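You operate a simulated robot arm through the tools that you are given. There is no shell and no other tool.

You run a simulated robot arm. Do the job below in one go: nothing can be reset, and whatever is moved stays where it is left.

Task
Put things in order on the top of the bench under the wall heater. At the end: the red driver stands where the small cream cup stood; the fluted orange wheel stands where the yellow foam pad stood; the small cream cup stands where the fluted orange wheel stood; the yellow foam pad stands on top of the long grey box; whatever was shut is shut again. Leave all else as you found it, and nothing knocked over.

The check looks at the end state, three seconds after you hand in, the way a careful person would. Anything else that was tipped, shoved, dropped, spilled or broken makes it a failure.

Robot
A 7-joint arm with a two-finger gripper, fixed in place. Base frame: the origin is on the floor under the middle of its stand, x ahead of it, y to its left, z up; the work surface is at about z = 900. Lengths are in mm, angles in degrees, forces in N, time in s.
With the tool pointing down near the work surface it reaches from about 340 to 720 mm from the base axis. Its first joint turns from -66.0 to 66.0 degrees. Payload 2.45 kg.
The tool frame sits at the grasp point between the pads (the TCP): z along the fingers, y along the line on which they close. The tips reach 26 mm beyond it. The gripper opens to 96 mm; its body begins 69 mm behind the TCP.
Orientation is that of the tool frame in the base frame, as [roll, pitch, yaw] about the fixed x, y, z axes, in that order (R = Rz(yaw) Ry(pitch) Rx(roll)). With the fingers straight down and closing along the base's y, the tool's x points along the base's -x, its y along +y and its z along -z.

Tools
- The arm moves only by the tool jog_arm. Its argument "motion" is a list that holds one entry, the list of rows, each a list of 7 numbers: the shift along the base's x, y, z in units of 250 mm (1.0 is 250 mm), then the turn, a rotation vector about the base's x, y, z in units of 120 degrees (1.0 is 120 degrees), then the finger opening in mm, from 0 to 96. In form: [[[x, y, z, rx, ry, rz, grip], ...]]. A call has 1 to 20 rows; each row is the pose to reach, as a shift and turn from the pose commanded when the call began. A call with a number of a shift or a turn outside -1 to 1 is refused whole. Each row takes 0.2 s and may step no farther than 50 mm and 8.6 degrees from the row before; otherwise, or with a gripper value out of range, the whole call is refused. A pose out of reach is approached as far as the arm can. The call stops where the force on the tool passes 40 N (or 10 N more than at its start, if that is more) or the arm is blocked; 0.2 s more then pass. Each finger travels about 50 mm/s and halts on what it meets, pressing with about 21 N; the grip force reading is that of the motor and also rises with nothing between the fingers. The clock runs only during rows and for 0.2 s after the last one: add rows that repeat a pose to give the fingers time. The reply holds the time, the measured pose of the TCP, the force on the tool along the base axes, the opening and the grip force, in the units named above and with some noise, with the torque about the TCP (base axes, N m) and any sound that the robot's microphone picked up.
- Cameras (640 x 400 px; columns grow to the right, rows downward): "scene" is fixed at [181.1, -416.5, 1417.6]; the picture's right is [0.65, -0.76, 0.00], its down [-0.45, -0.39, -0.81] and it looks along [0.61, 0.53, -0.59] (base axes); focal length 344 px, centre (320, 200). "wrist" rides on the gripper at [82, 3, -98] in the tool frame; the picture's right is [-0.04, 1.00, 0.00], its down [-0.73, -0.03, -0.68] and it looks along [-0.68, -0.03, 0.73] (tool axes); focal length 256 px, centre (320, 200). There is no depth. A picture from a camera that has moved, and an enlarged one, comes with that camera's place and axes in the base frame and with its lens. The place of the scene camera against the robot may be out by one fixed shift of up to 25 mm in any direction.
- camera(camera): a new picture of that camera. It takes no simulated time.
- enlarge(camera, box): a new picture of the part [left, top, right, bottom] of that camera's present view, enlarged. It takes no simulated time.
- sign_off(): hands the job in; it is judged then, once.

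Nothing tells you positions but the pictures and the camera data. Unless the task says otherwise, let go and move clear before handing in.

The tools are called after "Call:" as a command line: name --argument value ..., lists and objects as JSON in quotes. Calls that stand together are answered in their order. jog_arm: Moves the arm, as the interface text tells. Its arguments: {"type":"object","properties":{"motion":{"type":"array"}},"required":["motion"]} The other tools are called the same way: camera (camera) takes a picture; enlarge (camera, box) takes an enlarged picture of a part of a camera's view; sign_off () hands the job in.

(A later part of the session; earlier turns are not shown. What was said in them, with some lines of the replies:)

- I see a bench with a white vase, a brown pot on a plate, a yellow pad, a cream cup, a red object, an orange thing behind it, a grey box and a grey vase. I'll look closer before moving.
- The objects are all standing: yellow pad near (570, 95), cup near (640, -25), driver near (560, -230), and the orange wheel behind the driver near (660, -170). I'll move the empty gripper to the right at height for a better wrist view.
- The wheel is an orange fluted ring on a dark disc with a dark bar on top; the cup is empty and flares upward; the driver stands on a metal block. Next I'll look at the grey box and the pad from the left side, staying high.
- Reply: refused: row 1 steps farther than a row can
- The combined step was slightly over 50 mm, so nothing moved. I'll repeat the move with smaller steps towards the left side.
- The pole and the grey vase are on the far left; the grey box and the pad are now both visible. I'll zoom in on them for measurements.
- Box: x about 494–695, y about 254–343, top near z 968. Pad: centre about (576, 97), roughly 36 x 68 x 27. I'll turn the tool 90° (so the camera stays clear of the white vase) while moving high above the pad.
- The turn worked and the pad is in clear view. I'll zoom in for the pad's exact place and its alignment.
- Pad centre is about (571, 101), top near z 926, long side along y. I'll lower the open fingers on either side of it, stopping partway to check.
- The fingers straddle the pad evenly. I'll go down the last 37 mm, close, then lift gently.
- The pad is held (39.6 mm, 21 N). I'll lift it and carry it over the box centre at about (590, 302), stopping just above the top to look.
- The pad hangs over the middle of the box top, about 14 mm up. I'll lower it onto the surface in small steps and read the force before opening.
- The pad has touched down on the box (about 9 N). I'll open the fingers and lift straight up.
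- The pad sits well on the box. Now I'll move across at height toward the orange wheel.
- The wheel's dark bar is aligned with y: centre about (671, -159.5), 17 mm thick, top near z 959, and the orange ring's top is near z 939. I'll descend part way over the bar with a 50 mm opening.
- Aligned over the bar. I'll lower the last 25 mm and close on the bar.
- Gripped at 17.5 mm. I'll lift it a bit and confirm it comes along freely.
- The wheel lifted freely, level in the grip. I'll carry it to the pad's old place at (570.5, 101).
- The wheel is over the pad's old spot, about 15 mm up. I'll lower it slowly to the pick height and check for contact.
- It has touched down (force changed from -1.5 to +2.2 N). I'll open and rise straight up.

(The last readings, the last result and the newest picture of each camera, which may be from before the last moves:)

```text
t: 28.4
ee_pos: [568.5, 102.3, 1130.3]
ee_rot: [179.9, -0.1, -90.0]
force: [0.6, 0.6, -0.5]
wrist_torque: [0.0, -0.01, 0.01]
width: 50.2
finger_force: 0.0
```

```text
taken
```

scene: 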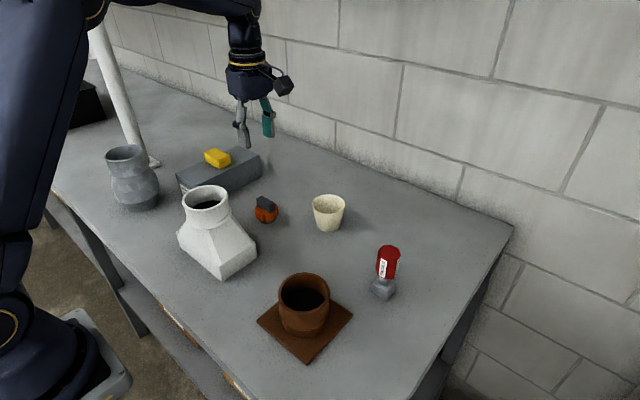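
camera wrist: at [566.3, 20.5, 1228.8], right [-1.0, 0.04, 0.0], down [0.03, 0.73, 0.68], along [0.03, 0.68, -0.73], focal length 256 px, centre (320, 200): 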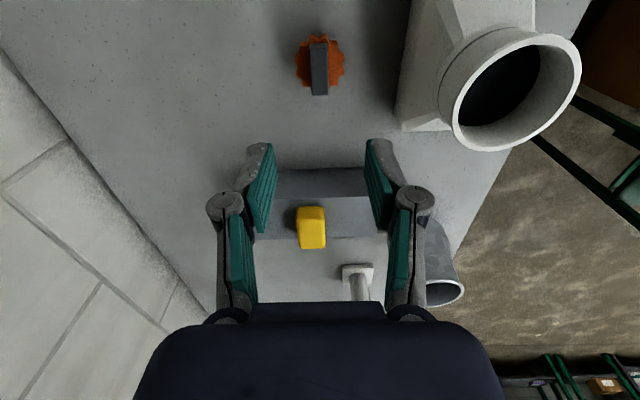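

The wheel now stands where the pad was. Next is the cup at about (650.5, -20), rim near z 963 and about 74 mm wide. I'll go above it with the gripper fully open.

Call:
jog_arm --motion '[[[0.06, -0.1, 0, 0, 0, 0, 96], [0.13, -0.2, 0, 0, 0, 0, 96], [0.2, -0.3, 0, 0, 0, 0, 96], [0.26, -0.4, 0, 0, 0, 0, 96], [0.32, -0.484, 0, 0, 0, 0, 96], [0.32, -0.484, 0, 0, 0, 0, 96], [0.32, -0.484, 0, 0, 0, 0, 96]]]'

Call:
camera --camera "wrist"

Call:
enlarge --camera "wrist" --box '[260, 10, 380, 120]'

Call:
enlarge --camera "wrist" --box '[320, 100, 440, 200]'

```text
t: 30.0
ee_pos: [650.6, -19.2, 1129.1]
ee_rot: [-180.0, 0.1, -89.9]
force: [-1.2, 0.6, 0.4]
wrist_torque: [-0.02, 0.02, 0.01]
width: 96.1
finger_force: 0.1
```

```text
taken
camera wrist: at [647.4, -100.8, 1228.6], right [-1.0, 0.04, 0.0], down [0.03, 0.73, 0.68], along [0.03, 0.68, -0.73], focal length 256 px, centre (320, 200)
```

wrist: 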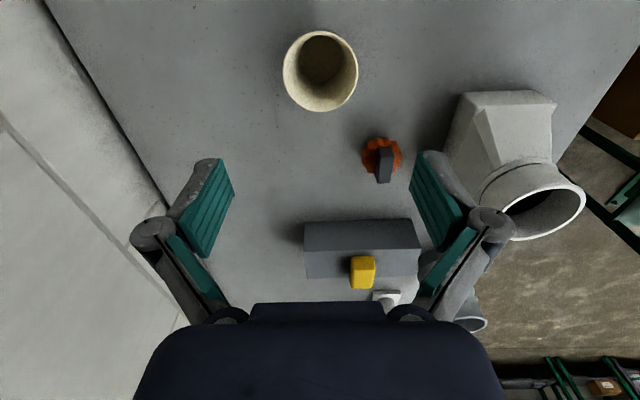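

```text
3.64 times, centred on (320, 65) of wrist
camera zoom: at [647.4, -100.8, 1228.6], right [-1.0, 0.04, 0.0], down [0.03, 0.73, 0.68], along [0.03, 0.68, -0.73], focal length 931 px, centre (320, 691)
```

zoom: 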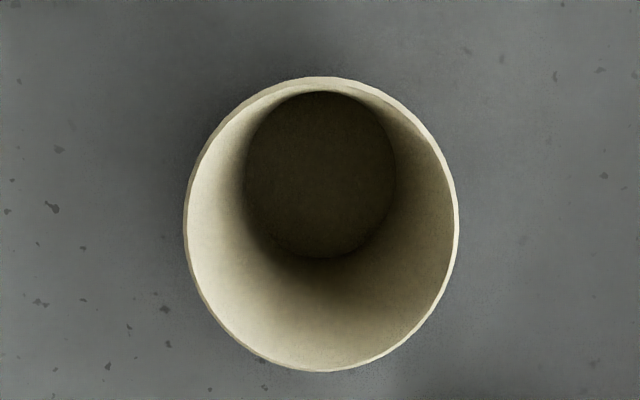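

```text
4.00 times, centred on (380, 150) of wrist
camera zoom: at [647.4, -100.8, 1228.6], right [-1.0, 0.04, 0.0], down [0.03, 0.73, 0.68], along [0.03, 0.68, -0.73], focal length 1024 px, centre (80, 400)
```

zoom: 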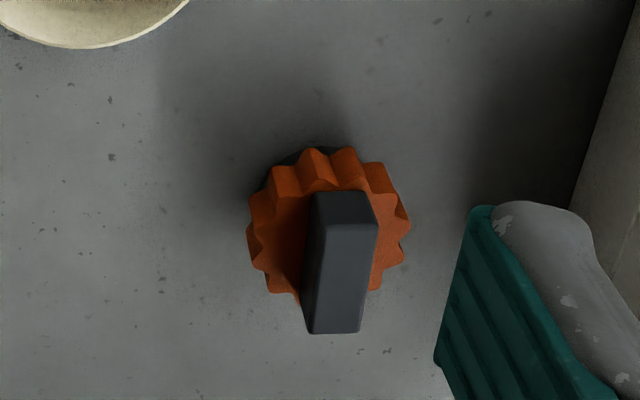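

The cup is empty; its rim centre is (650.7, -19.2). I'll descend until the tips are just above rim level and check the clearance on both sides.

Call:
jog_arm --motion '[[[0, 0.002, -0.1, 0, 0, 0, 96], [0, 0.002, -0.24, 0, 0, 0, 96], [0, 0.002, -0.38, 0, 0, 0, 96], [0, 0.002, -0.5, 0, 0, 0, 96], [0, 0.002, -0.53, 0, 0, 0, 96], [0, 0.002, -0.53, 0, 0, 0, 96]]]'

Call:
camera --camera "wrist"

Call:
enlarge --camera "scene" --box '[270, 120, 390, 240]'

```text
t: 31.4
ee_pos: [648.5, -18.3, 996.8]
ee_rot: [180.0, 0.0, -90.1]
force: [-0.5, 0.0, 0.0]
wrist_torque: [-0.04, -0.03, 0.03]
width: 95.9
finger_force: 0.0
```

```text
taken
camera wrist: at [646.4, -99.9, 1095.7], right [-1.0, 0.04, 0.0], down [0.03, 0.73, 0.68], along [0.03, 0.68, -0.73], focal length 256 px, centre (320, 200)
```

wrist: 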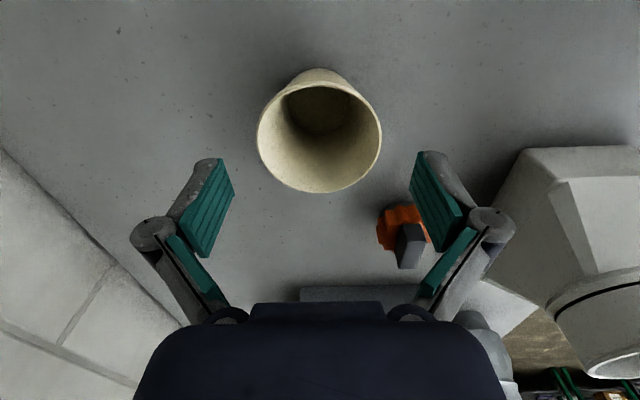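

```text
3.33 times, centred on (330, 180) of scene
camera zoom: at [181.1, -416.5, 1417.6], right [0.65, -0.76, 0.0], down [-0.45, -0.39, -0.81], along [0.61, 0.53, -0.59], focal length 1145 px, centre (287, 267)
```

zoom: 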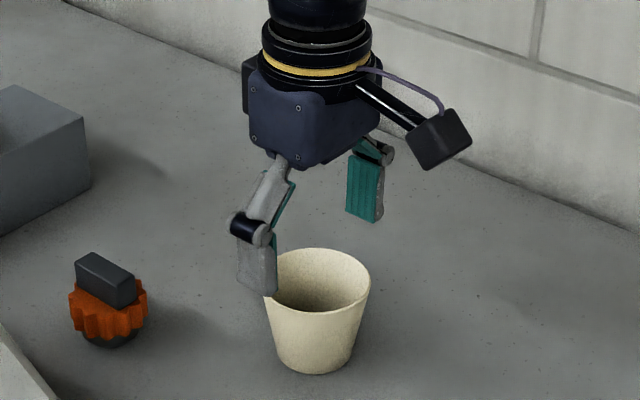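

The fingers are evenly placed around the rim. I'll lower so the rim sits near the grasp point, then close.

Call:
jog_arm --motion '[[[0, 0, -0.08, 0, 0, 0, 96], [0, 0, -0.158, 0, 0, 0, 96], [0, 0, -0.158, 0, 0, 0, 96]]]'

Call:
jog_arm --motion '[[[0, 0, 0, 0, 0, 0, 84], [0, 0, 0, 0, 0, 0, 76], [0, 0, 0, 0, 0, 0, 66], [0, 0, 0, 0, 0, 0, 60], [0, 0, 0, 0, 0, 0, 60]]]'

Call:
camera --camera "wrist"

Call:
enlarge --camera "scene" --box '[270, 120, 390, 240]'

```text
t: 32.2
ee_pos: [649.2, -19.0, 957.4]
ee_rot: [180.0, 0.0, -90.0]
force: [0.0, 0.5, -0.6]
wrist_torque: [-0.02, -0.04, 0.03]
width: 95.8
finger_force: 0.0
```

```text
t: 33.4
ee_pos: [650.0, -18.0, 958.4]
ee_rot: [-179.9, 0.0, -90.0]
force: [0.4, 0.0, 2.6]
wrist_torque: [0.0, -0.01, 0.04]
width: 70.7
finger_force: 20.9
```

```text
taken
camera wrist: at [646.9, -100.1, 1057.1], right [-1.0, 0.04, 0.0], down [0.03, 0.73, 0.68], along [0.03, 0.68, -0.73], focal length 256 px, centre (320, 200)
```

wrist: 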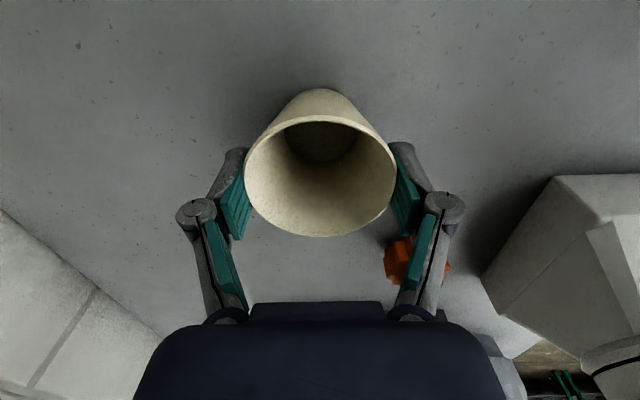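

```text
3.33 times, centred on (330, 180) of scene
camera zoom: at [181.0, -416.5, 1417.7], right [0.65, -0.76, 0.0], down [-0.45, -0.39, -0.81], along [0.61, 0.53, -0.59], focal length 1145 px, centre (287, 267)
```

zoom: 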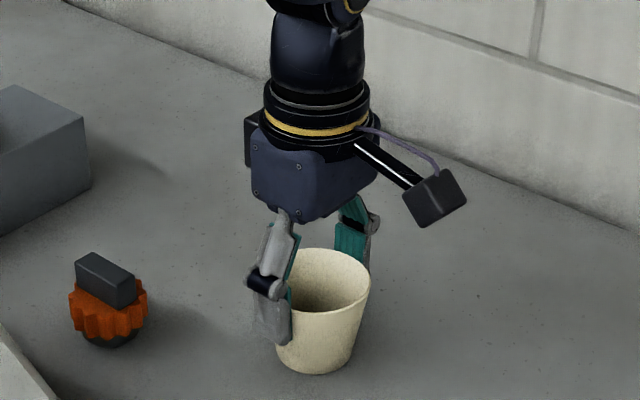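

The cup is held at 70.7 mm, upright. I'll lift it gently and look before carrying.

Call:
jog_arm --motion '[[[0, 0, 0.02, 0, 0, 0, 60], [0, 0, 0.06, 0, 0, 0, 60], [0, 0, 0.12, 0, 0, 0, 60], [0, 0, 0.2, 0, 0, 0, 60], [0, 0, 0.28, 0, 0, 0, 60], [0, 0, 0.28, 0, 0, 0, 60]]]'

Call:
camera --camera "wrist"

Call:
enlarge --camera "scene" --box '[270, 100, 410, 240]'

```text
t: 34.8
ee_pos: [651.4, -19.3, 1029.9]
ee_rot: [180.0, 0.1, -90.0]
force: [0.9, -0.2, -0.5]
wrist_torque: [0.01, 0.0, -0.01]
width: 70.1
finger_force: 21.1
```

```text
taken
camera wrist: at [647.5, -100.4, 1127.5], right [-1.0, 0.04, 0.0], down [0.03, 0.73, 0.68], along [0.03, 0.68, -0.73], focal length 256 px, centre (320, 200)
```

wrist: 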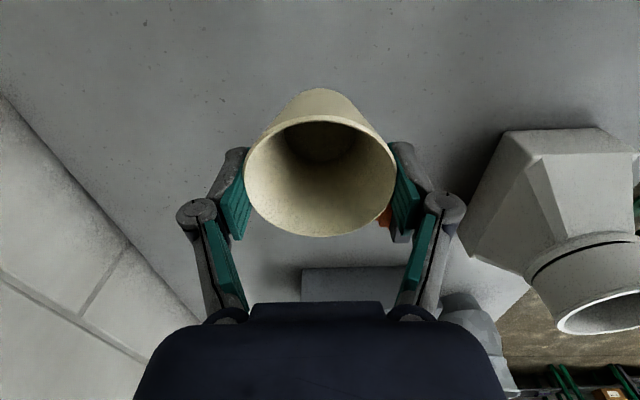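

```text
2.86 times, centred on (340, 170) of scene
camera zoom: at [181.1, -416.5, 1417.6], right [0.65, -0.76, 0.0], down [-0.45, -0.39, -0.81], along [0.61, 0.53, -0.59], focal length 982 px, centre (263, 286)
```

zoom: 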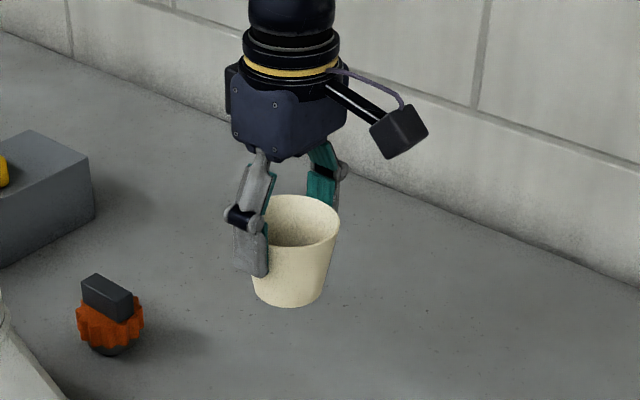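

The cup hangs level. I'll carry it to the wheel's old place at (671, -160), stopping about 14 mm above the bench.

Call:
jog_arm --motion '[[[0.015, -0.08, 0, 0, 0, 0, 60], [0.03, -0.2, 0, 0, 0, 0, 60], [0.045, -0.32, 0, 0, 0, 0, 60], [0.065, -0.44, 0, 0, 0, 0, 60], [0.08, -0.53, 0, 0, 0, 0, 60], [0.082, -0.562, 0, 0, 0, 0, 60], [0.082, -0.562, -0.08, 0, 0, 0, 60], [0.082, -0.562, -0.17, 0, 0, 0, 60], [0.082, -0.562, -0.224, 0, 0, 0, 60], [0.082, -0.562, -0.224, 0, 0, 0, 60]]]'

Call:
camera --camera "wrist"

Call:
enlarge --camera "scene" --box '[320, 120, 460, 310]'

```text
t: 37.0
ee_pos: [671.3, -159.8, 972.0]
ee_rot: [-180.0, 0.0, -89.9]
force: [-0.1, -0.6, -1.2]
wrist_torque: [0.0, 0.01, -0.02]
width: 70.3
finger_force: 21.0
```

```text
taken
camera wrist: at [667.1, -241.3, 1070.4], right [-1.0, 0.04, 0.0], down [0.03, 0.73, 0.68], along [0.03, 0.68, -0.73], focal length 256 px, centre (320, 200)
```

wrist: 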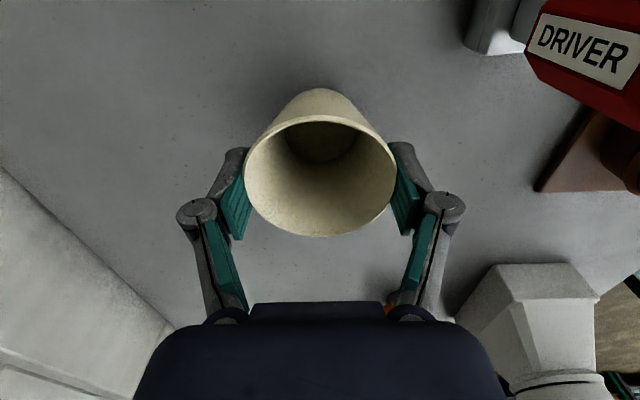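

```text
2.11 times, centred on (390, 215) of scene
camera zoom: at [181.1, -416.5, 1417.6], right [0.65, -0.76, 0.0], down [-0.45, -0.39, -0.81], along [0.61, 0.53, -0.59], focal length 723 px, centre (173, 168)
```

zoom: 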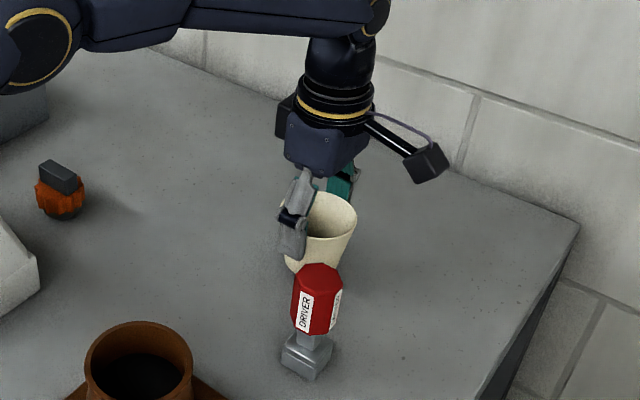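

It is over the spot and upright. I'll lower it to the bench gently and check the force.

Call:
jog_arm --motion '[[[0, 0, -0.03, 0, 0, 0, 60], [0, 0, -0.046, 0, 0, 0, 60], [0, 0, -0.054, 0, 0, 0, 60], [0, 0, -0.054, 0, 0, 0, 60]]]'

```text
t: 38.0
ee_pos: [669.8, -158.8, 958.8]
ee_rot: [180.0, 0.0, -90.0]
force: [-0.2, -0.1, -0.9]
wrist_torque: [-0.03, 0.03, 0.01]
width: 70.5
finger_force: 21.6
```

Not in contact yet, so I'll go down another couple of millimetres in fine steps.

Call:
jog_arm --motion '[[[0, 0, -0.004, 0, 0, 0, 60], [0, 0, -0.007, 0, 0, 0, 60], [0, 0, -0.007, 0, 0, 0, 60]]]'

Call:
enlarge --camera "scene" --box '[340, 160, 440, 260]'

```text
t: 38.8
ee_pos: [669.7, -160.5, 956.9]
ee_rot: [-179.9, 0.0, -90.1]
force: [-1.9, 0.5, 11.8]
wrist_torque: [0.02, 0.02, -0.05]
width: 70.4
finger_force: 20.8
```

```text
4.00 times, centred on (390, 210) of scene
camera zoom: at [180.7, -416.4, 1417.7], right [0.65, -0.76, 0.0], down [-0.45, -0.39, -0.81], along [0.61, 0.53, -0.59], focal length 1374 px, centre (40, 160)
```

zoom: 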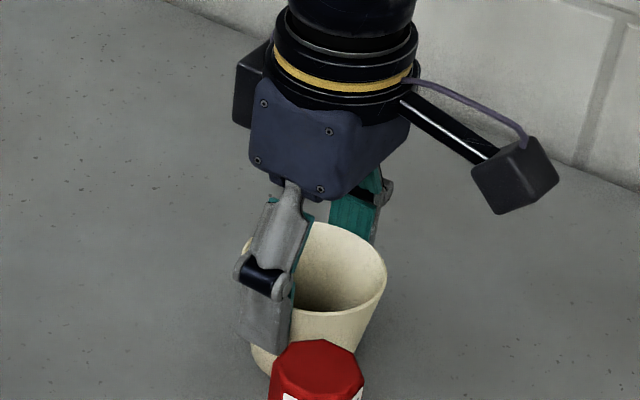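

Contact is confirmed (about 12 N). I'll open fully and rise.

Call:
jog_arm --motion '[[[0, 0, 0, 0, 0, 0, 80], [0, 0, 0, 0, 0, 0, 96], [0, 0, 0, 0, 0, 0, 96], [0, 0, 0, 0, 0, 0, 96], [0, 0, 0.06, 0, 0, 0, 96], [0, 0, 0.2, 0, 0, 0, 96], [0, 0, 0.36, 0, 0, 0, 96], [0, 0, 0.52, 0, 0, 0, 96], [0, 0, 0.68, 0, 0, 0, 96], [0, 0, 0.68, 0, 0, 0, 96]]]'

Call:
camera --camera "wrist"

Call:
camera --camera "scene"

```text
t: 41.0
ee_pos: [670.8, -158.4, 1125.7]
ee_rot: [-180.0, 0.1, -89.9]
force: [-0.8, 0.0, 1.4]
wrist_torque: [0.0, 0.03, 0.01]
width: 96.0
finger_force: 0.1
```

```text
taken
camera wrist: at [667.7, -240.5, 1225.6], right [-1.0, 0.04, 0.0], down [0.03, 0.73, 0.68], along [0.03, 0.68, -0.73], focal length 256 px, centre (320, 200)
```

wrist: 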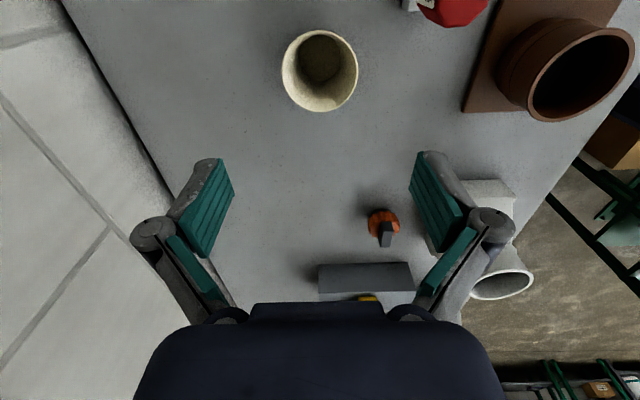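

```text
taken
```

scene: 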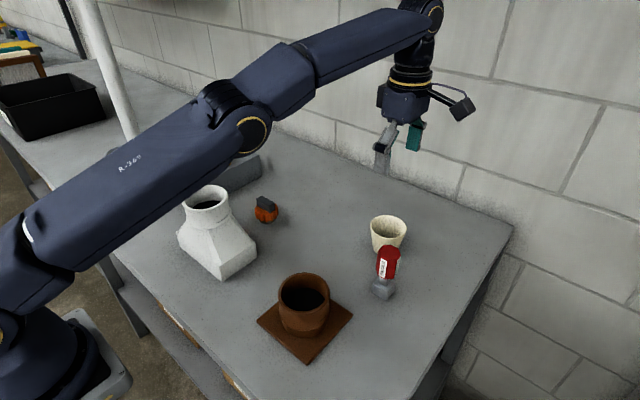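

The cup now stands at the wheel's old place. Last is the driver; I'll move above it at height for a close look.

Call:
jog_arm --motion '[[[-0.06, -0.04, 0.04, 0, 0, 0, 96], [-0.16, -0.1, 0.1, 0, 0, 0, 96], [-0.26, -0.17, 0.132, 0, 0, 0, 96], [-0.36, -0.23, 0.132, 0, 0, 0, 90], [-0.392, -0.248, 0.132, 0, 0, 0, 80], [-0.392, -0.248, 0.132, 0, 0, 0, 70], [-0.392, -0.248, 0.132, 0, 0, 0, 70]]]'

Call:
camera --camera "wrist"

Call:
enlarge --camera "wrist" --box '[260, 10, 380, 130]'

Call:
camera --camera "scene"

```text
t: 42.6
ee_pos: [571.5, -220.6, 1159.6]
ee_rot: [179.9, 0.1, -90.0]
force: [-0.2, -0.8, 1.7]
wrist_torque: [-0.03, 0.03, 0.05]
width: 70.0
finger_force: 0.0
```

```text
taken
camera wrist: at [569.2, -302.8, 1258.6], right [-1.0, 0.04, 0.0], down [0.03, 0.73, 0.68], along [0.03, 0.68, -0.73], focal length 256 px, centre (320, 200)
```

wrist: 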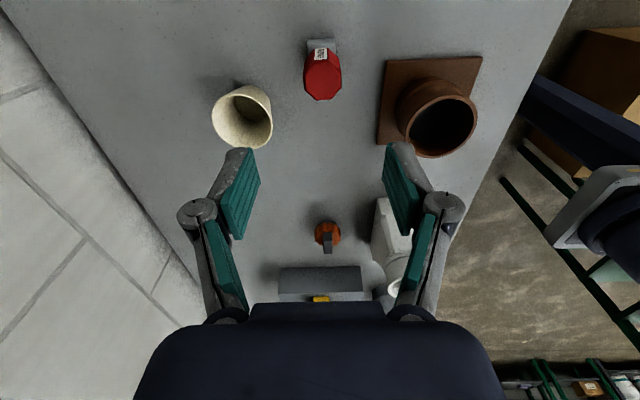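

```text
3.33 times, centred on (320, 70) of wrist
camera zoom: at [569.2, -302.8, 1258.6], right [-1.0, 0.04, 0.0], down [0.03, 0.73, 0.68], along [0.03, 0.68, -0.73], focal length 853 px, centre (320, 633)
```

zoom: 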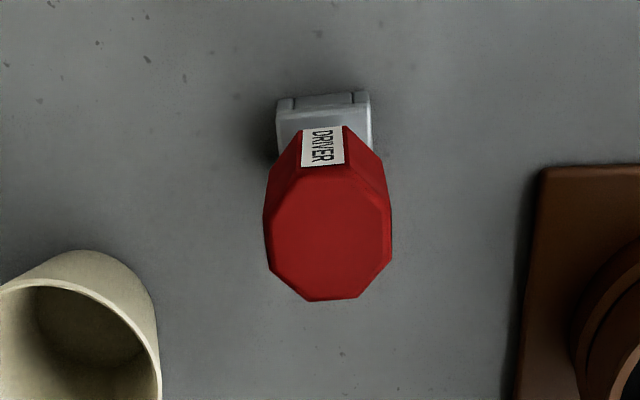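

```text
taken
```

scene: 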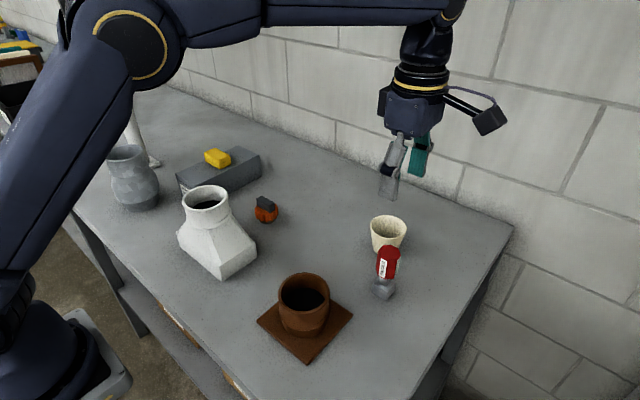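

The handle is a roughly 36 mm octagon with flats facing x, centred about 1.4 mm short of the TCP in x; its top is near z 1004. I'll lower to just above it and check.

Call:
jog_arm --motion '[[[-0.0056, 0.002, -0.1, 0, 0, 0, 70], [-0.0056, 0.002, -0.24, 0, 0, 0, 70], [-0.0056, 0.002, -0.38, 0, 0, 0, 70], [-0.0056, 0.002, -0.46, 0, 0, 0, 70], [-0.0056, 0.002, -0.46, 0, 0, 0, 70]]]'

Call:
camera --camera "wrist"

Call:
enlarge --camera "scene" --box '[330, 160, 450, 310]'

```text
t: 43.8
ee_pos: [570.6, -220.7, 1043.8]
ee_rot: [-180.0, 0.1, -90.1]
force: [-0.1, -0.4, -1.2]
wrist_torque: [0.01, 0.01, 0.01]
width: 70.2
finger_force: 0.0
```

```text
taken
camera wrist: at [567.9, -302.7, 1142.7], right [-1.0, 0.04, 0.0], down [0.03, 0.73, 0.68], along [0.03, 0.68, -0.73], focal length 256 px, centre (320, 200)
```

wrist: 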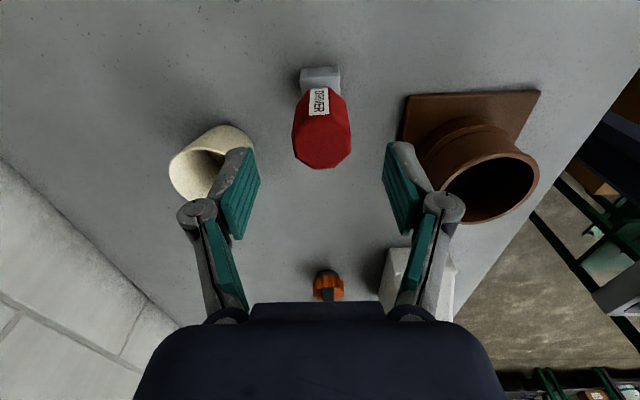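

```text
2.67 times, centred on (390, 235) of scene
camera zoom: at [181.1, -416.5, 1417.6], right [0.65, -0.76, 0.0], down [-0.45, -0.39, -0.81], along [0.61, 0.53, -0.59], focal length 916 px, centre (133, 107)
```

zoom: 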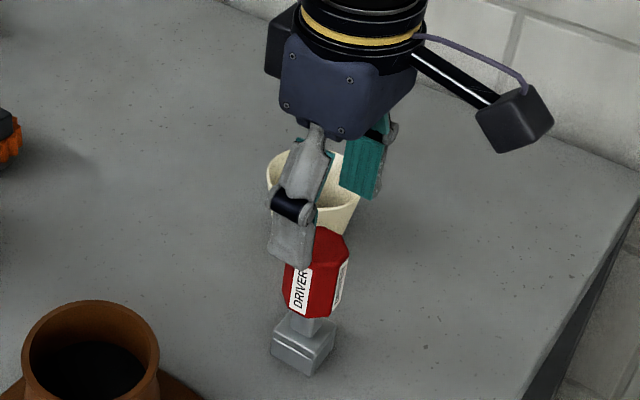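

Call:
enlarge --camera "wrist" --box '[260, 50, 380, 190]'

```text
2.86 times, centred on (320, 120) of wrist
camera zoom: at [567.9, -302.7, 1142.7], right [-1.0, 0.04, 0.0], down [0.03, 0.73, 0.68], along [0.03, 0.68, -0.73], focal length 731 px, centre (320, 429)
```

zoom: 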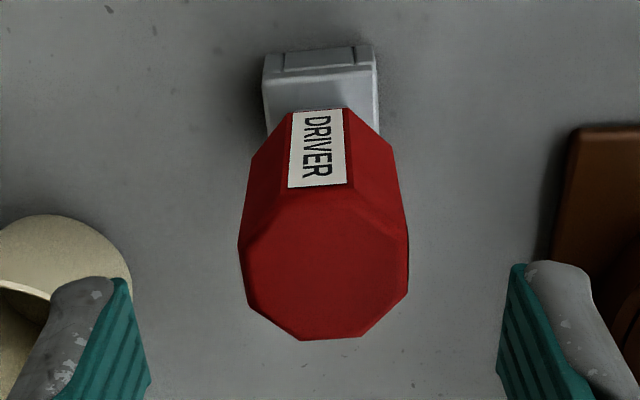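

The driver is centred between the fingers to within 2 mm. I'll go down to the handle's middle and close.

Call:
jog_arm --motion '[[[0, 0.006, -0.09, 0, 0, 0, 70], [0, 0.006, -0.18, 0, 0, 0, 70], [0, 0.006, -0.26, 0, 0, 0, 70], [0, 0.006, -0.26, 0, 0, 0, 70], [0, 0.006, -0.26, 0, 0, 0, 54], [0, 0.006, -0.26, 0, 0, 0, 40], [0, 0.006, -0.26, 0, 0, 0, 28], [0, 0.006, -0.26, 0, 0, 0, 20], [0, 0.006, -0.26, 0, 0, 0, 20]]]'

Call:
camera --camera "wrist"

Call:
enlarge --camera "scene" --box '[330, 160, 450, 310]'

```text
t: 45.8
ee_pos: [571.1, -219.5, 978.4]
ee_rot: [180.0, 0.1, -90.0]
force: [-0.7, 0.8, 1.2]
wrist_torque: [0.05, 0.12, 0.04]
width: 36.0
finger_force: 21.0
```

```text
taken
camera wrist: at [567.7, -301.2, 1078.1], right [-1.0, 0.04, 0.0], down [0.03, 0.73, 0.68], along [0.03, 0.68, -0.73], focal length 256 px, centre (320, 200)
```

wrist: 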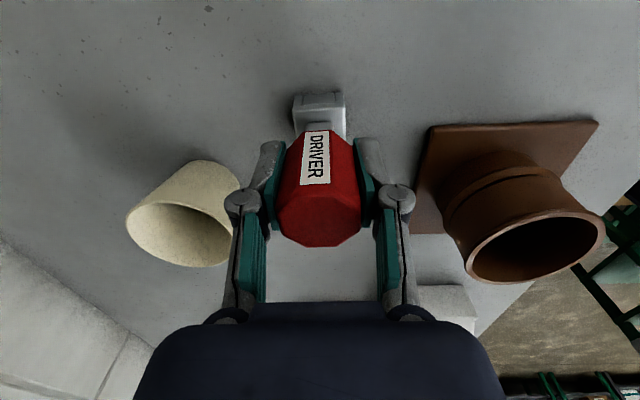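

```text
2.67 times, centred on (390, 235) of scene
camera zoom: at [181.0, -416.5, 1417.7], right [0.65, -0.76, 0.0], down [-0.45, -0.39, -0.81], along [0.61, 0.53, -0.59], focal length 916 px, centre (133, 107)
```

zoom: 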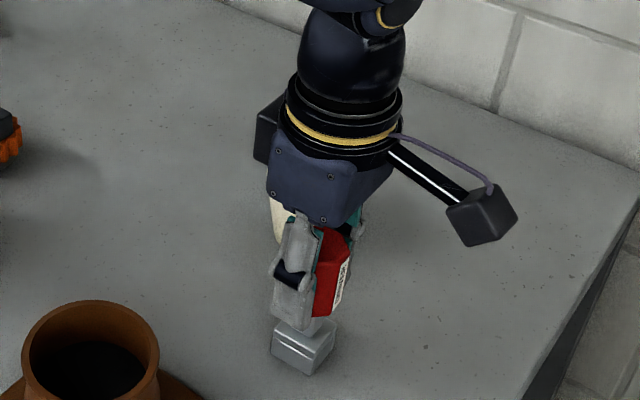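

The driver's handle is held at 36 mm. I'll lift it 100 mm straight up and check.

Call:
jog_arm --motion '[[[0, 0, 0.03, 0, 0, 0, 20], [0, 0, 0.08, 0, 0, 0, 20], [0, 0, 0.18, 0, 0, 0, 20], [0, 0, 0.3, 0, 0, 0, 20], [0, 0, 0.4, 0, 0, 0, 20], [0, 0, 0.4, 0, 0, 0, 20]]]'

Call:
camera --camera "wrist"

Call:
enlarge --camera "scene" --box '[320, 120, 460, 310]'

```text
t: 47.2
ee_pos: [570.3, -218.6, 1081.0]
ee_rot: [180.0, 0.0, -89.9]
force: [0.0, -0.3, -1.0]
wrist_torque: [-0.03, -0.02, 0.03]
width: 35.9
finger_force: 21.2
```

```text
taken
camera wrist: at [568.2, -299.7, 1179.1], right [-1.0, 0.04, 0.0], down [0.03, 0.73, 0.68], along [0.03, 0.68, -0.73], focal length 256 px, centre (320, 200)
```

wrist: 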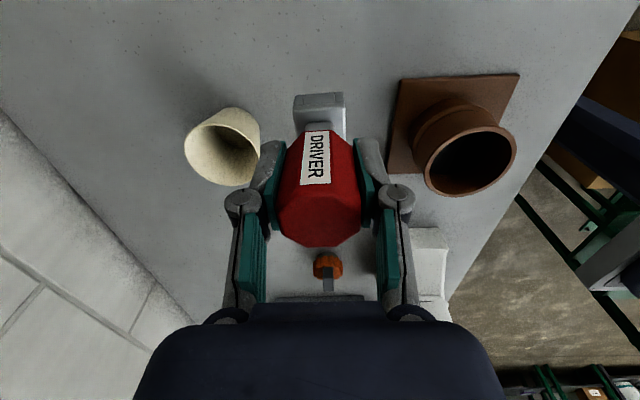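

```text
2.11 times, centred on (390, 215) of scene
camera zoom: at [181.1, -416.5, 1417.6], right [0.65, -0.76, 0.0], down [-0.45, -0.39, -0.81], along [0.61, 0.53, -0.59], focal length 723 px, centre (173, 168)
```

zoom: 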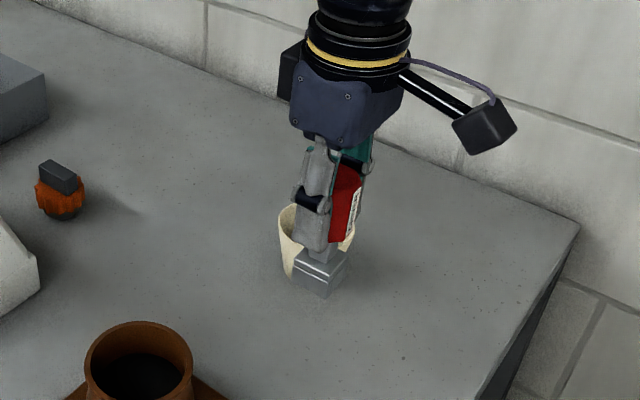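

The driver came up upright. I'll carry it to the cup's old place at (650.5, -19.5) and stop about 12 mm above the bench.

Call:
jog_arm --motion '[[[0.03, 0.08, 0, 0, 0, 0, 20], [0.08, 0.2, 0, 0, 0, 0, 20], [0.13, 0.33, 0, 0, 0, 0, 20], [0.18, 0.46, 0, 0, 0, 0, 20], [0.23, 0.59, 0, 0, 0, 0, 20], [0.28, 0.71, 0, 0, 0, 0, 20], [0.31, 0.78, 0, 0, 0, 0, 20], [0.3156, 0.802, 0, 0, 0, 0, 20], [0.3156, 0.802, -0.1, 0, 0, 0, 20], [0.3156, 0.802, -0.22, 0, 0, 0, 20], [0.3156, 0.802, -0.32, 0, 0, 0, 20], [0.3156, 0.802, -0.352, 0, 0, 0, 20], [0.3156, 0.802, -0.352, 0, 0, 0, 20]]]'

Call:
camera --camera "wrist"

Call:
enlarge --camera "scene" --box '[270, 110, 410, 270]'

```text
t: 50.0
ee_pos: [650.0, -19.7, 990.7]
ee_rot: [180.0, 0.1, -90.0]
force: [-0.5, -0.1, -1.6]
wrist_torque: [0.01, -0.04, 0.02]
width: 35.6
finger_force: 21.0
```

```text
taken
camera wrist: at [646.9, -100.4, 1089.5], right [-1.0, 0.04, 0.0], down [0.03, 0.73, 0.68], along [0.03, 0.68, -0.73], focal length 256 px, centre (320, 200)
```

wrist: 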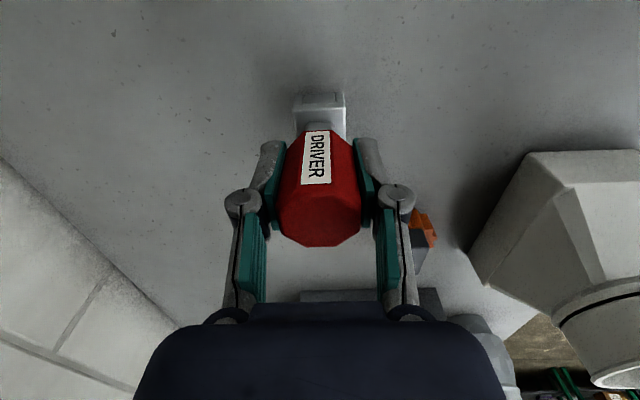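

```text
2.50 times, centred on (340, 190) of scene
camera zoom: at [181.1, -416.5, 1417.6], right [0.65, -0.76, 0.0], down [-0.45, -0.39, -0.81], along [0.61, 0.53, -0.59], focal length 859 px, centre (270, 225)
```

zoom: 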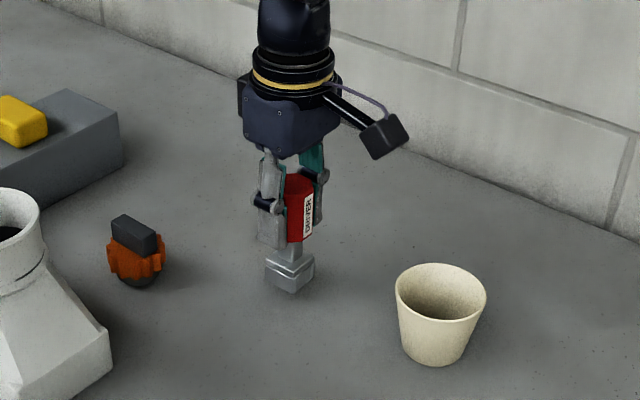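

The driver is over the cup's old place. I'll lower it the last 12 mm gently.

Call:
jog_arm --motion '[[[0, 0, -0.024, 0, 0, 0, 20], [0, 0, -0.04, 0, 0, 0, 20], [0, 0, -0.048, 0, 0, 0, 20], [0, 0, -0.048, 0, 0, 0, 20]]]'

Call:
enlarge --camera "scene" --box '[280, 140, 380, 250]'

```text
t: 51.0
ee_pos: [649.7, -20.3, 979.5]
ee_rot: [-180.0, 0.0, -89.9]
force: [0.8, 0.1, -1.9]
wrist_torque: [-0.02, 0.01, 0.0]
width: 35.3
finger_force: 21.2
```

```text
3.64 times, centred on (330, 195) of scene
camera zoom: at [181.1, -416.5, 1417.6], right [0.65, -0.76, 0.0], down [-0.45, -0.39, -0.81], along [0.61, 0.53, -0.59], focal length 1249 px, centre (284, 218)
```

zoom: 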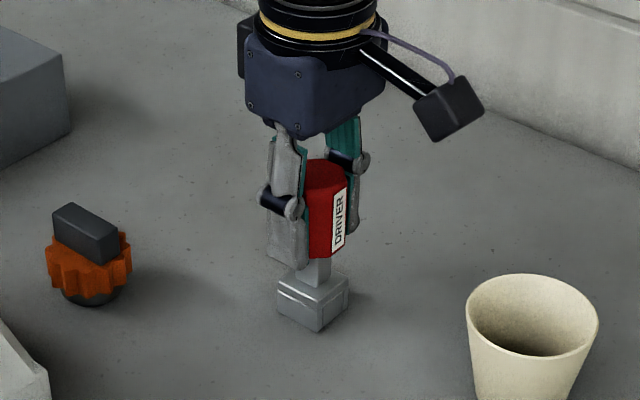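

Still hanging free (force about -1.9 N), so I'll go down in fine steps until it touches.

Call:
jog_arm --motion '[[[0, 0, -0.003, 0, 0, 0, 20], [0, 0, -0.005, 0, 0, 0, 20], [0, 0, -0.005, 0, 0, 0, 20]]]'

```text
t: 51.8
ee_pos: [650.7, -19.2, 979.7]
ee_rot: [-179.9, -0.1, -90.0]
force: [-6.2, -1.3, 12.1]
wrist_torque: [-0.04, 0.26, 0.03]
width: 35.2
finger_force: 20.8
```

Contact at about 12 N with a small side force, so I'll look closely at whether the driver is leaning before letting go.

Call:
camera --camera "wrist"

Call:
enlarge --camera "scene" --box '[300, 170, 360, 240]'

Call:
enlarge --camera "wrist" --box '[250, 80, 390, 260]'

```text
taken
camera wrist: at [647.1, -100.4, 1078.1], right [-1.0, 0.04, 0.0], down [0.03, 0.73, 0.68], along [0.03, 0.68, -0.73], focal length 256 px, centre (320, 200)
```

wrist: 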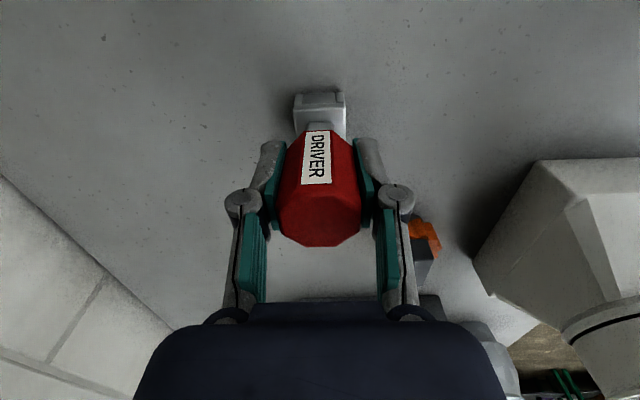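

```text
5.71 times, centred on (330, 205) of scene
camera zoom: at [180.6, -416.5, 1417.7], right [0.65, -0.76, 0.0], down [-0.45, -0.39, -0.81], along [0.61, 0.53, -0.59], focal length 1963 px, centre (263, 171)
```

zoom: 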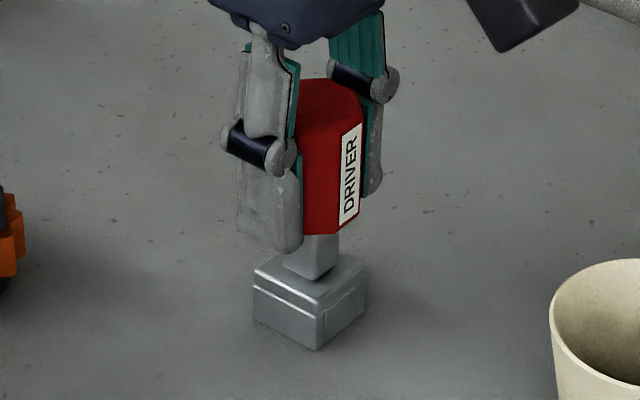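

```text
2.22 times, centred on (320, 170) of wrist
camera zoom: at [647.1, -100.4, 1078.1], right [-1.0, 0.04, 0.0], down [0.03, 0.73, 0.68], along [0.03, 0.68, -0.73], focal length 569 px, centre (320, 267)
```

zoom: 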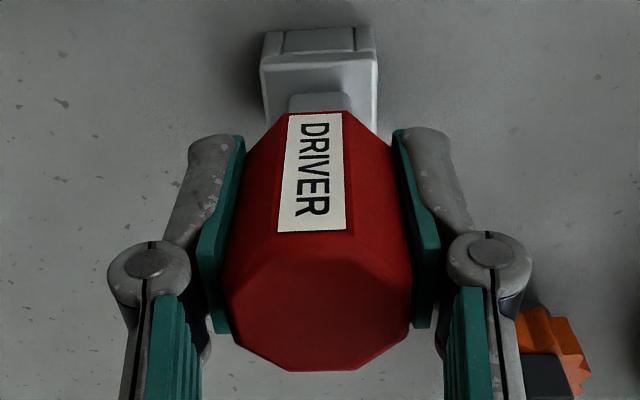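

The driver looks upright on its block. I'll open the fingers gradually, then rise straight up.

Call:
jog_arm --motion '[[[0, 0, 0, 0, 0, 0, 33], [0, 0, 0, 0, 0, 0, 36], [0, 0, 0, 0, 0, 0, 39], [0, 0, 0, 0, 0, 0, 44], [0, 0, 0, 0, 0, 0, 54], [0, 0, 0, 0, 0, 0, 66], [0, 0, 0, 0, 0, 0, 72], [0, 0, 0, 0, 0, 0, 72]]]'

Call:
camera --camera "wrist"

Call:
enlarge --camera "scene" --box '[280, 140, 380, 250]'

```text
t: 53.6
ee_pos: [649.2, -18.0, 978.3]
ee_rot: [180.0, 0.0, -90.1]
force: [-0.1, -0.3, -0.6]
wrist_torque: [0.01, 0.0, -0.01]
width: 72.2
finger_force: 0.0
```

```text
taken
camera wrist: at [647.4, -100.3, 1077.1], right [-1.0, 0.04, 0.0], down [0.03, 0.73, 0.68], along [0.03, 0.68, -0.73], focal length 256 px, centre (320, 200)
```

wrist: 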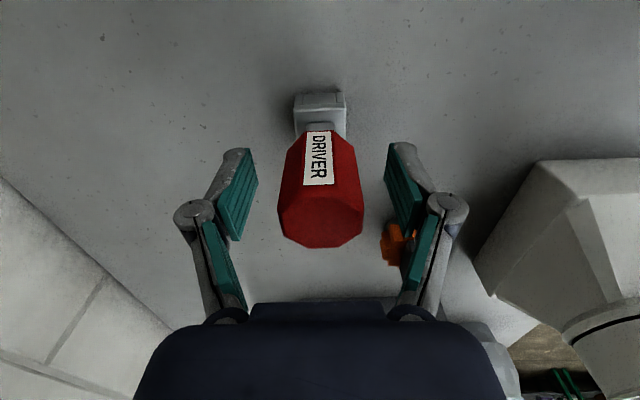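

```text
3.64 times, centred on (330, 195) of scene
camera zoom: at [181.1, -416.5, 1417.6], right [0.65, -0.76, 0.0], down [-0.45, -0.39, -0.81], along [0.61, 0.53, -0.59], focal length 1249 px, centre (284, 218)
```

zoom: 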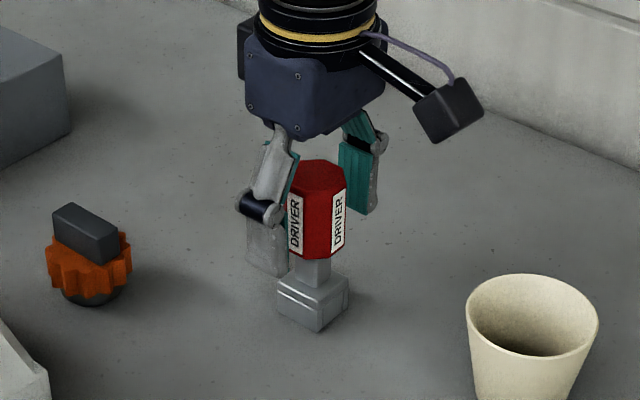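

The driver stands freely and upright with clearance on both sides. I'll rise straight up, then back away to see the whole bench.

Call:
jog_arm --motion '[[[0, 0, 0.06, 0, 0, 0, 72], [0, 0, 0.2, 0, 0, 0, 72], [0, 0, 0.36, 0, 0, 0, 72], [0, 0, 0.52, 0, 0, 0, 72], [0, 0, 0.68, 0, 0, 0, 72], [0, 0, 0.8, 0, 0, 0, 72], [0, 0, 0.8, 0, 0, 0, 72]]]'

Call:
camera --camera "wrist"

Call:
camera --camera "scene"

```text
t: 55.2
ee_pos: [649.9, -17.8, 1178.5]
ee_rot: [179.9, 0.0, -89.9]
force: [0.3, -0.4, 0.2]
wrist_torque: [-0.08, 0.01, -0.01]
width: 71.7
finger_force: 0.1
```

```text
taken
camera wrist: at [647.1, -100.1, 1276.6], right [-1.0, 0.04, 0.0], down [0.03, 0.73, 0.68], along [0.03, 0.68, -0.73], focal length 256 px, centre (320, 200)
```

wrist: 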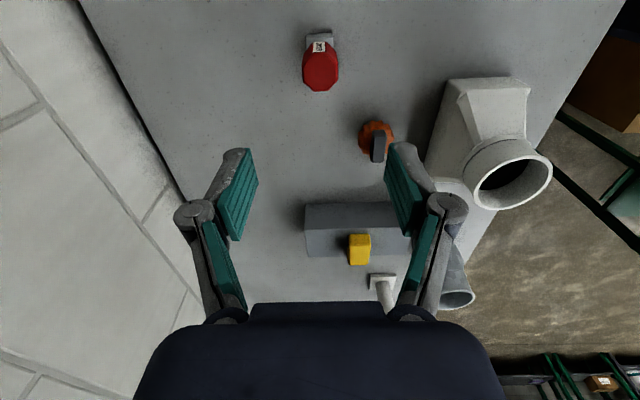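

```text
taken
```

scene: 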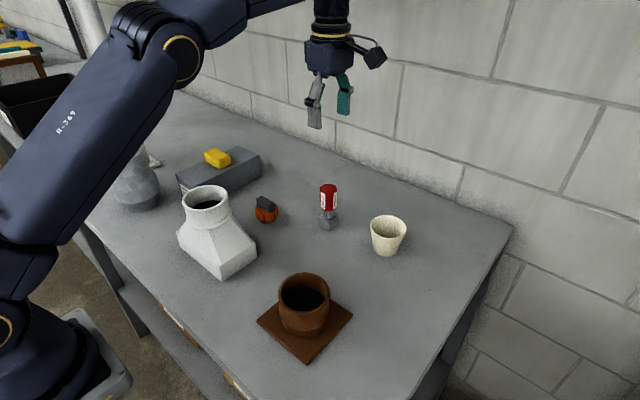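

All four are in their new places. I'll turn the tool back and retreat to check positions against the first pictures.

Call:
jog_arm --motion '[[[-0.089, -0.0285, -0.0086, 0, 0, -0.0682, 80], [-0.178, -0.057, -0.0172, 0, 0, -0.1364, 90], [-0.267, -0.0855, -0.0258, 0, 0, -0.2045, 96], [-0.356, -0.114, -0.0344, 0, 0, -0.2727, 96], [-0.445, -0.1425, -0.043, 0, 0, -0.3409, 96], [-0.534, -0.171, -0.0516, 0, 0, -0.4091, 96], [-0.623, -0.1995, -0.0602, 0, 0, -0.4773, 96], [-0.712, -0.228, -0.0688, 0, 0, -0.5455, 96], [-0.801, -0.2565, -0.0774, 0, 0, -0.6136, 96], [-0.89, -0.285, -0.086, 0, 0, -0.6818, 96], [-0.98, -0.314, -0.095, 0, 0, -0.75, 96], [-0.98, -0.314, -0.095, 0, 0, -0.75, 96]]]'

Call:
jog_arm --motion '[[[-0.05, 0, 0, 0, 0, 0, 96], [-0.099, 0, 0, 0, 0, 0, 96], [-0.099, 0, 0, 0, 0, 0, 96]]]'

Call:
camera --camera "wrist"

Call:
camera --camera "scene"

Call:
enlarge --camera "wrist" --box '[200, 150, 420, 270]'

```text
t: 57.8
ee_pos: [404.1, -96.9, 1155.7]
ee_rot: [-180.0, 0.0, 179.9]
force: [-1.3, 0.5, 0.2]
wrist_torque: [0.01, -0.04, -0.01]
width: 95.8
finger_force: 0.1
```

```text
t: 58.6
ee_pos: [379.3, -97.6, 1154.5]
ee_rot: [-179.9, 0.0, 179.9]
force: [0.0, 0.3, 0.2]
wrist_torque: [0.01, 0.05, -0.01]
width: 96.2
finger_force: 0.0
```

```text
taken
camera wrist: at [298.8, -93.9, 1253.3], right [0.04, 1.0, 0.0], down [0.73, -0.03, 0.68], along [0.68, -0.03, -0.73], focal length 256 px, centre (320, 200)
```

wrist: 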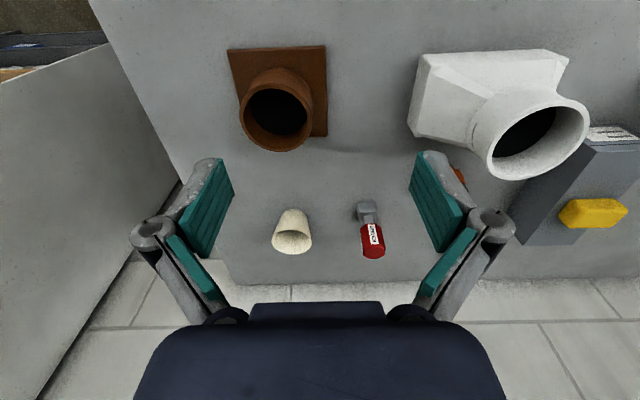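

```text
taken
```

scene: 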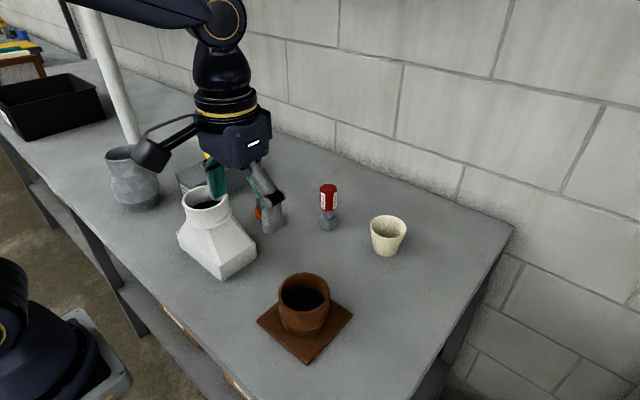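

```text
2.91 times, centred on (310, 210) of wrist
camera zoom: at [298.8, -93.9, 1253.3], right [0.04, 1.0, 0.0], down [0.73, -0.03, 0.68], along [0.68, -0.03, -0.73], focal length 745 px, centre (349, 171)
```

zoom: 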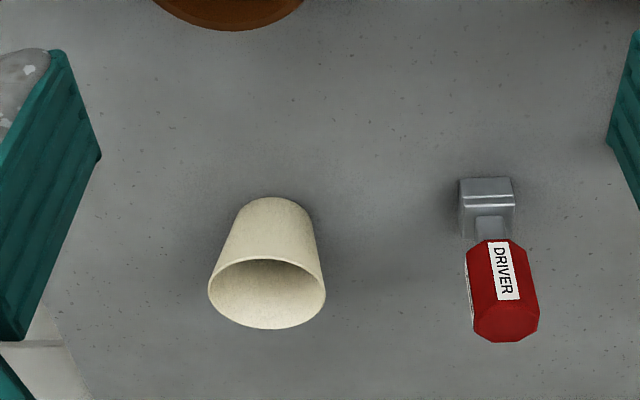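

The driver, wheel and cup now stand in their swapped places, and the pad lies on the grey box. The vases, brown pot and box look the same as in the first pictures, nothing was opened, and the gripper is empty and clear. I'm handing the job in.

Call:
sign_off

```text
The job is handed in.
```

I've handed the job in with all four objects moved as asked and nothing tipped or knocked over. I don't have the check's result, only that the hand-in went through.

| Object | Now stands | Position (x, y in mm) |
|---|---|---|
| Yellow foam pad | On top of the long grey box, near its middle | (590, 302) |
| Fluted orange wheel | Where the pad was | (570, 101) |
| Small cream cup | Where the wheel was | (671, -160) |
| Red driver | Where the cup was | (650, -20) |

The closing wrist picture puts the driver and cup within a few millimetres of the spots they were meant to fill. I checked the pad and wheel by eye.

The white and grey vases, the brown pot and the grey box look the same as in the first pictures. I opened nothing, so there was nothing to shut again. The gripper let go of everything and was clear of the objects when I handed in.
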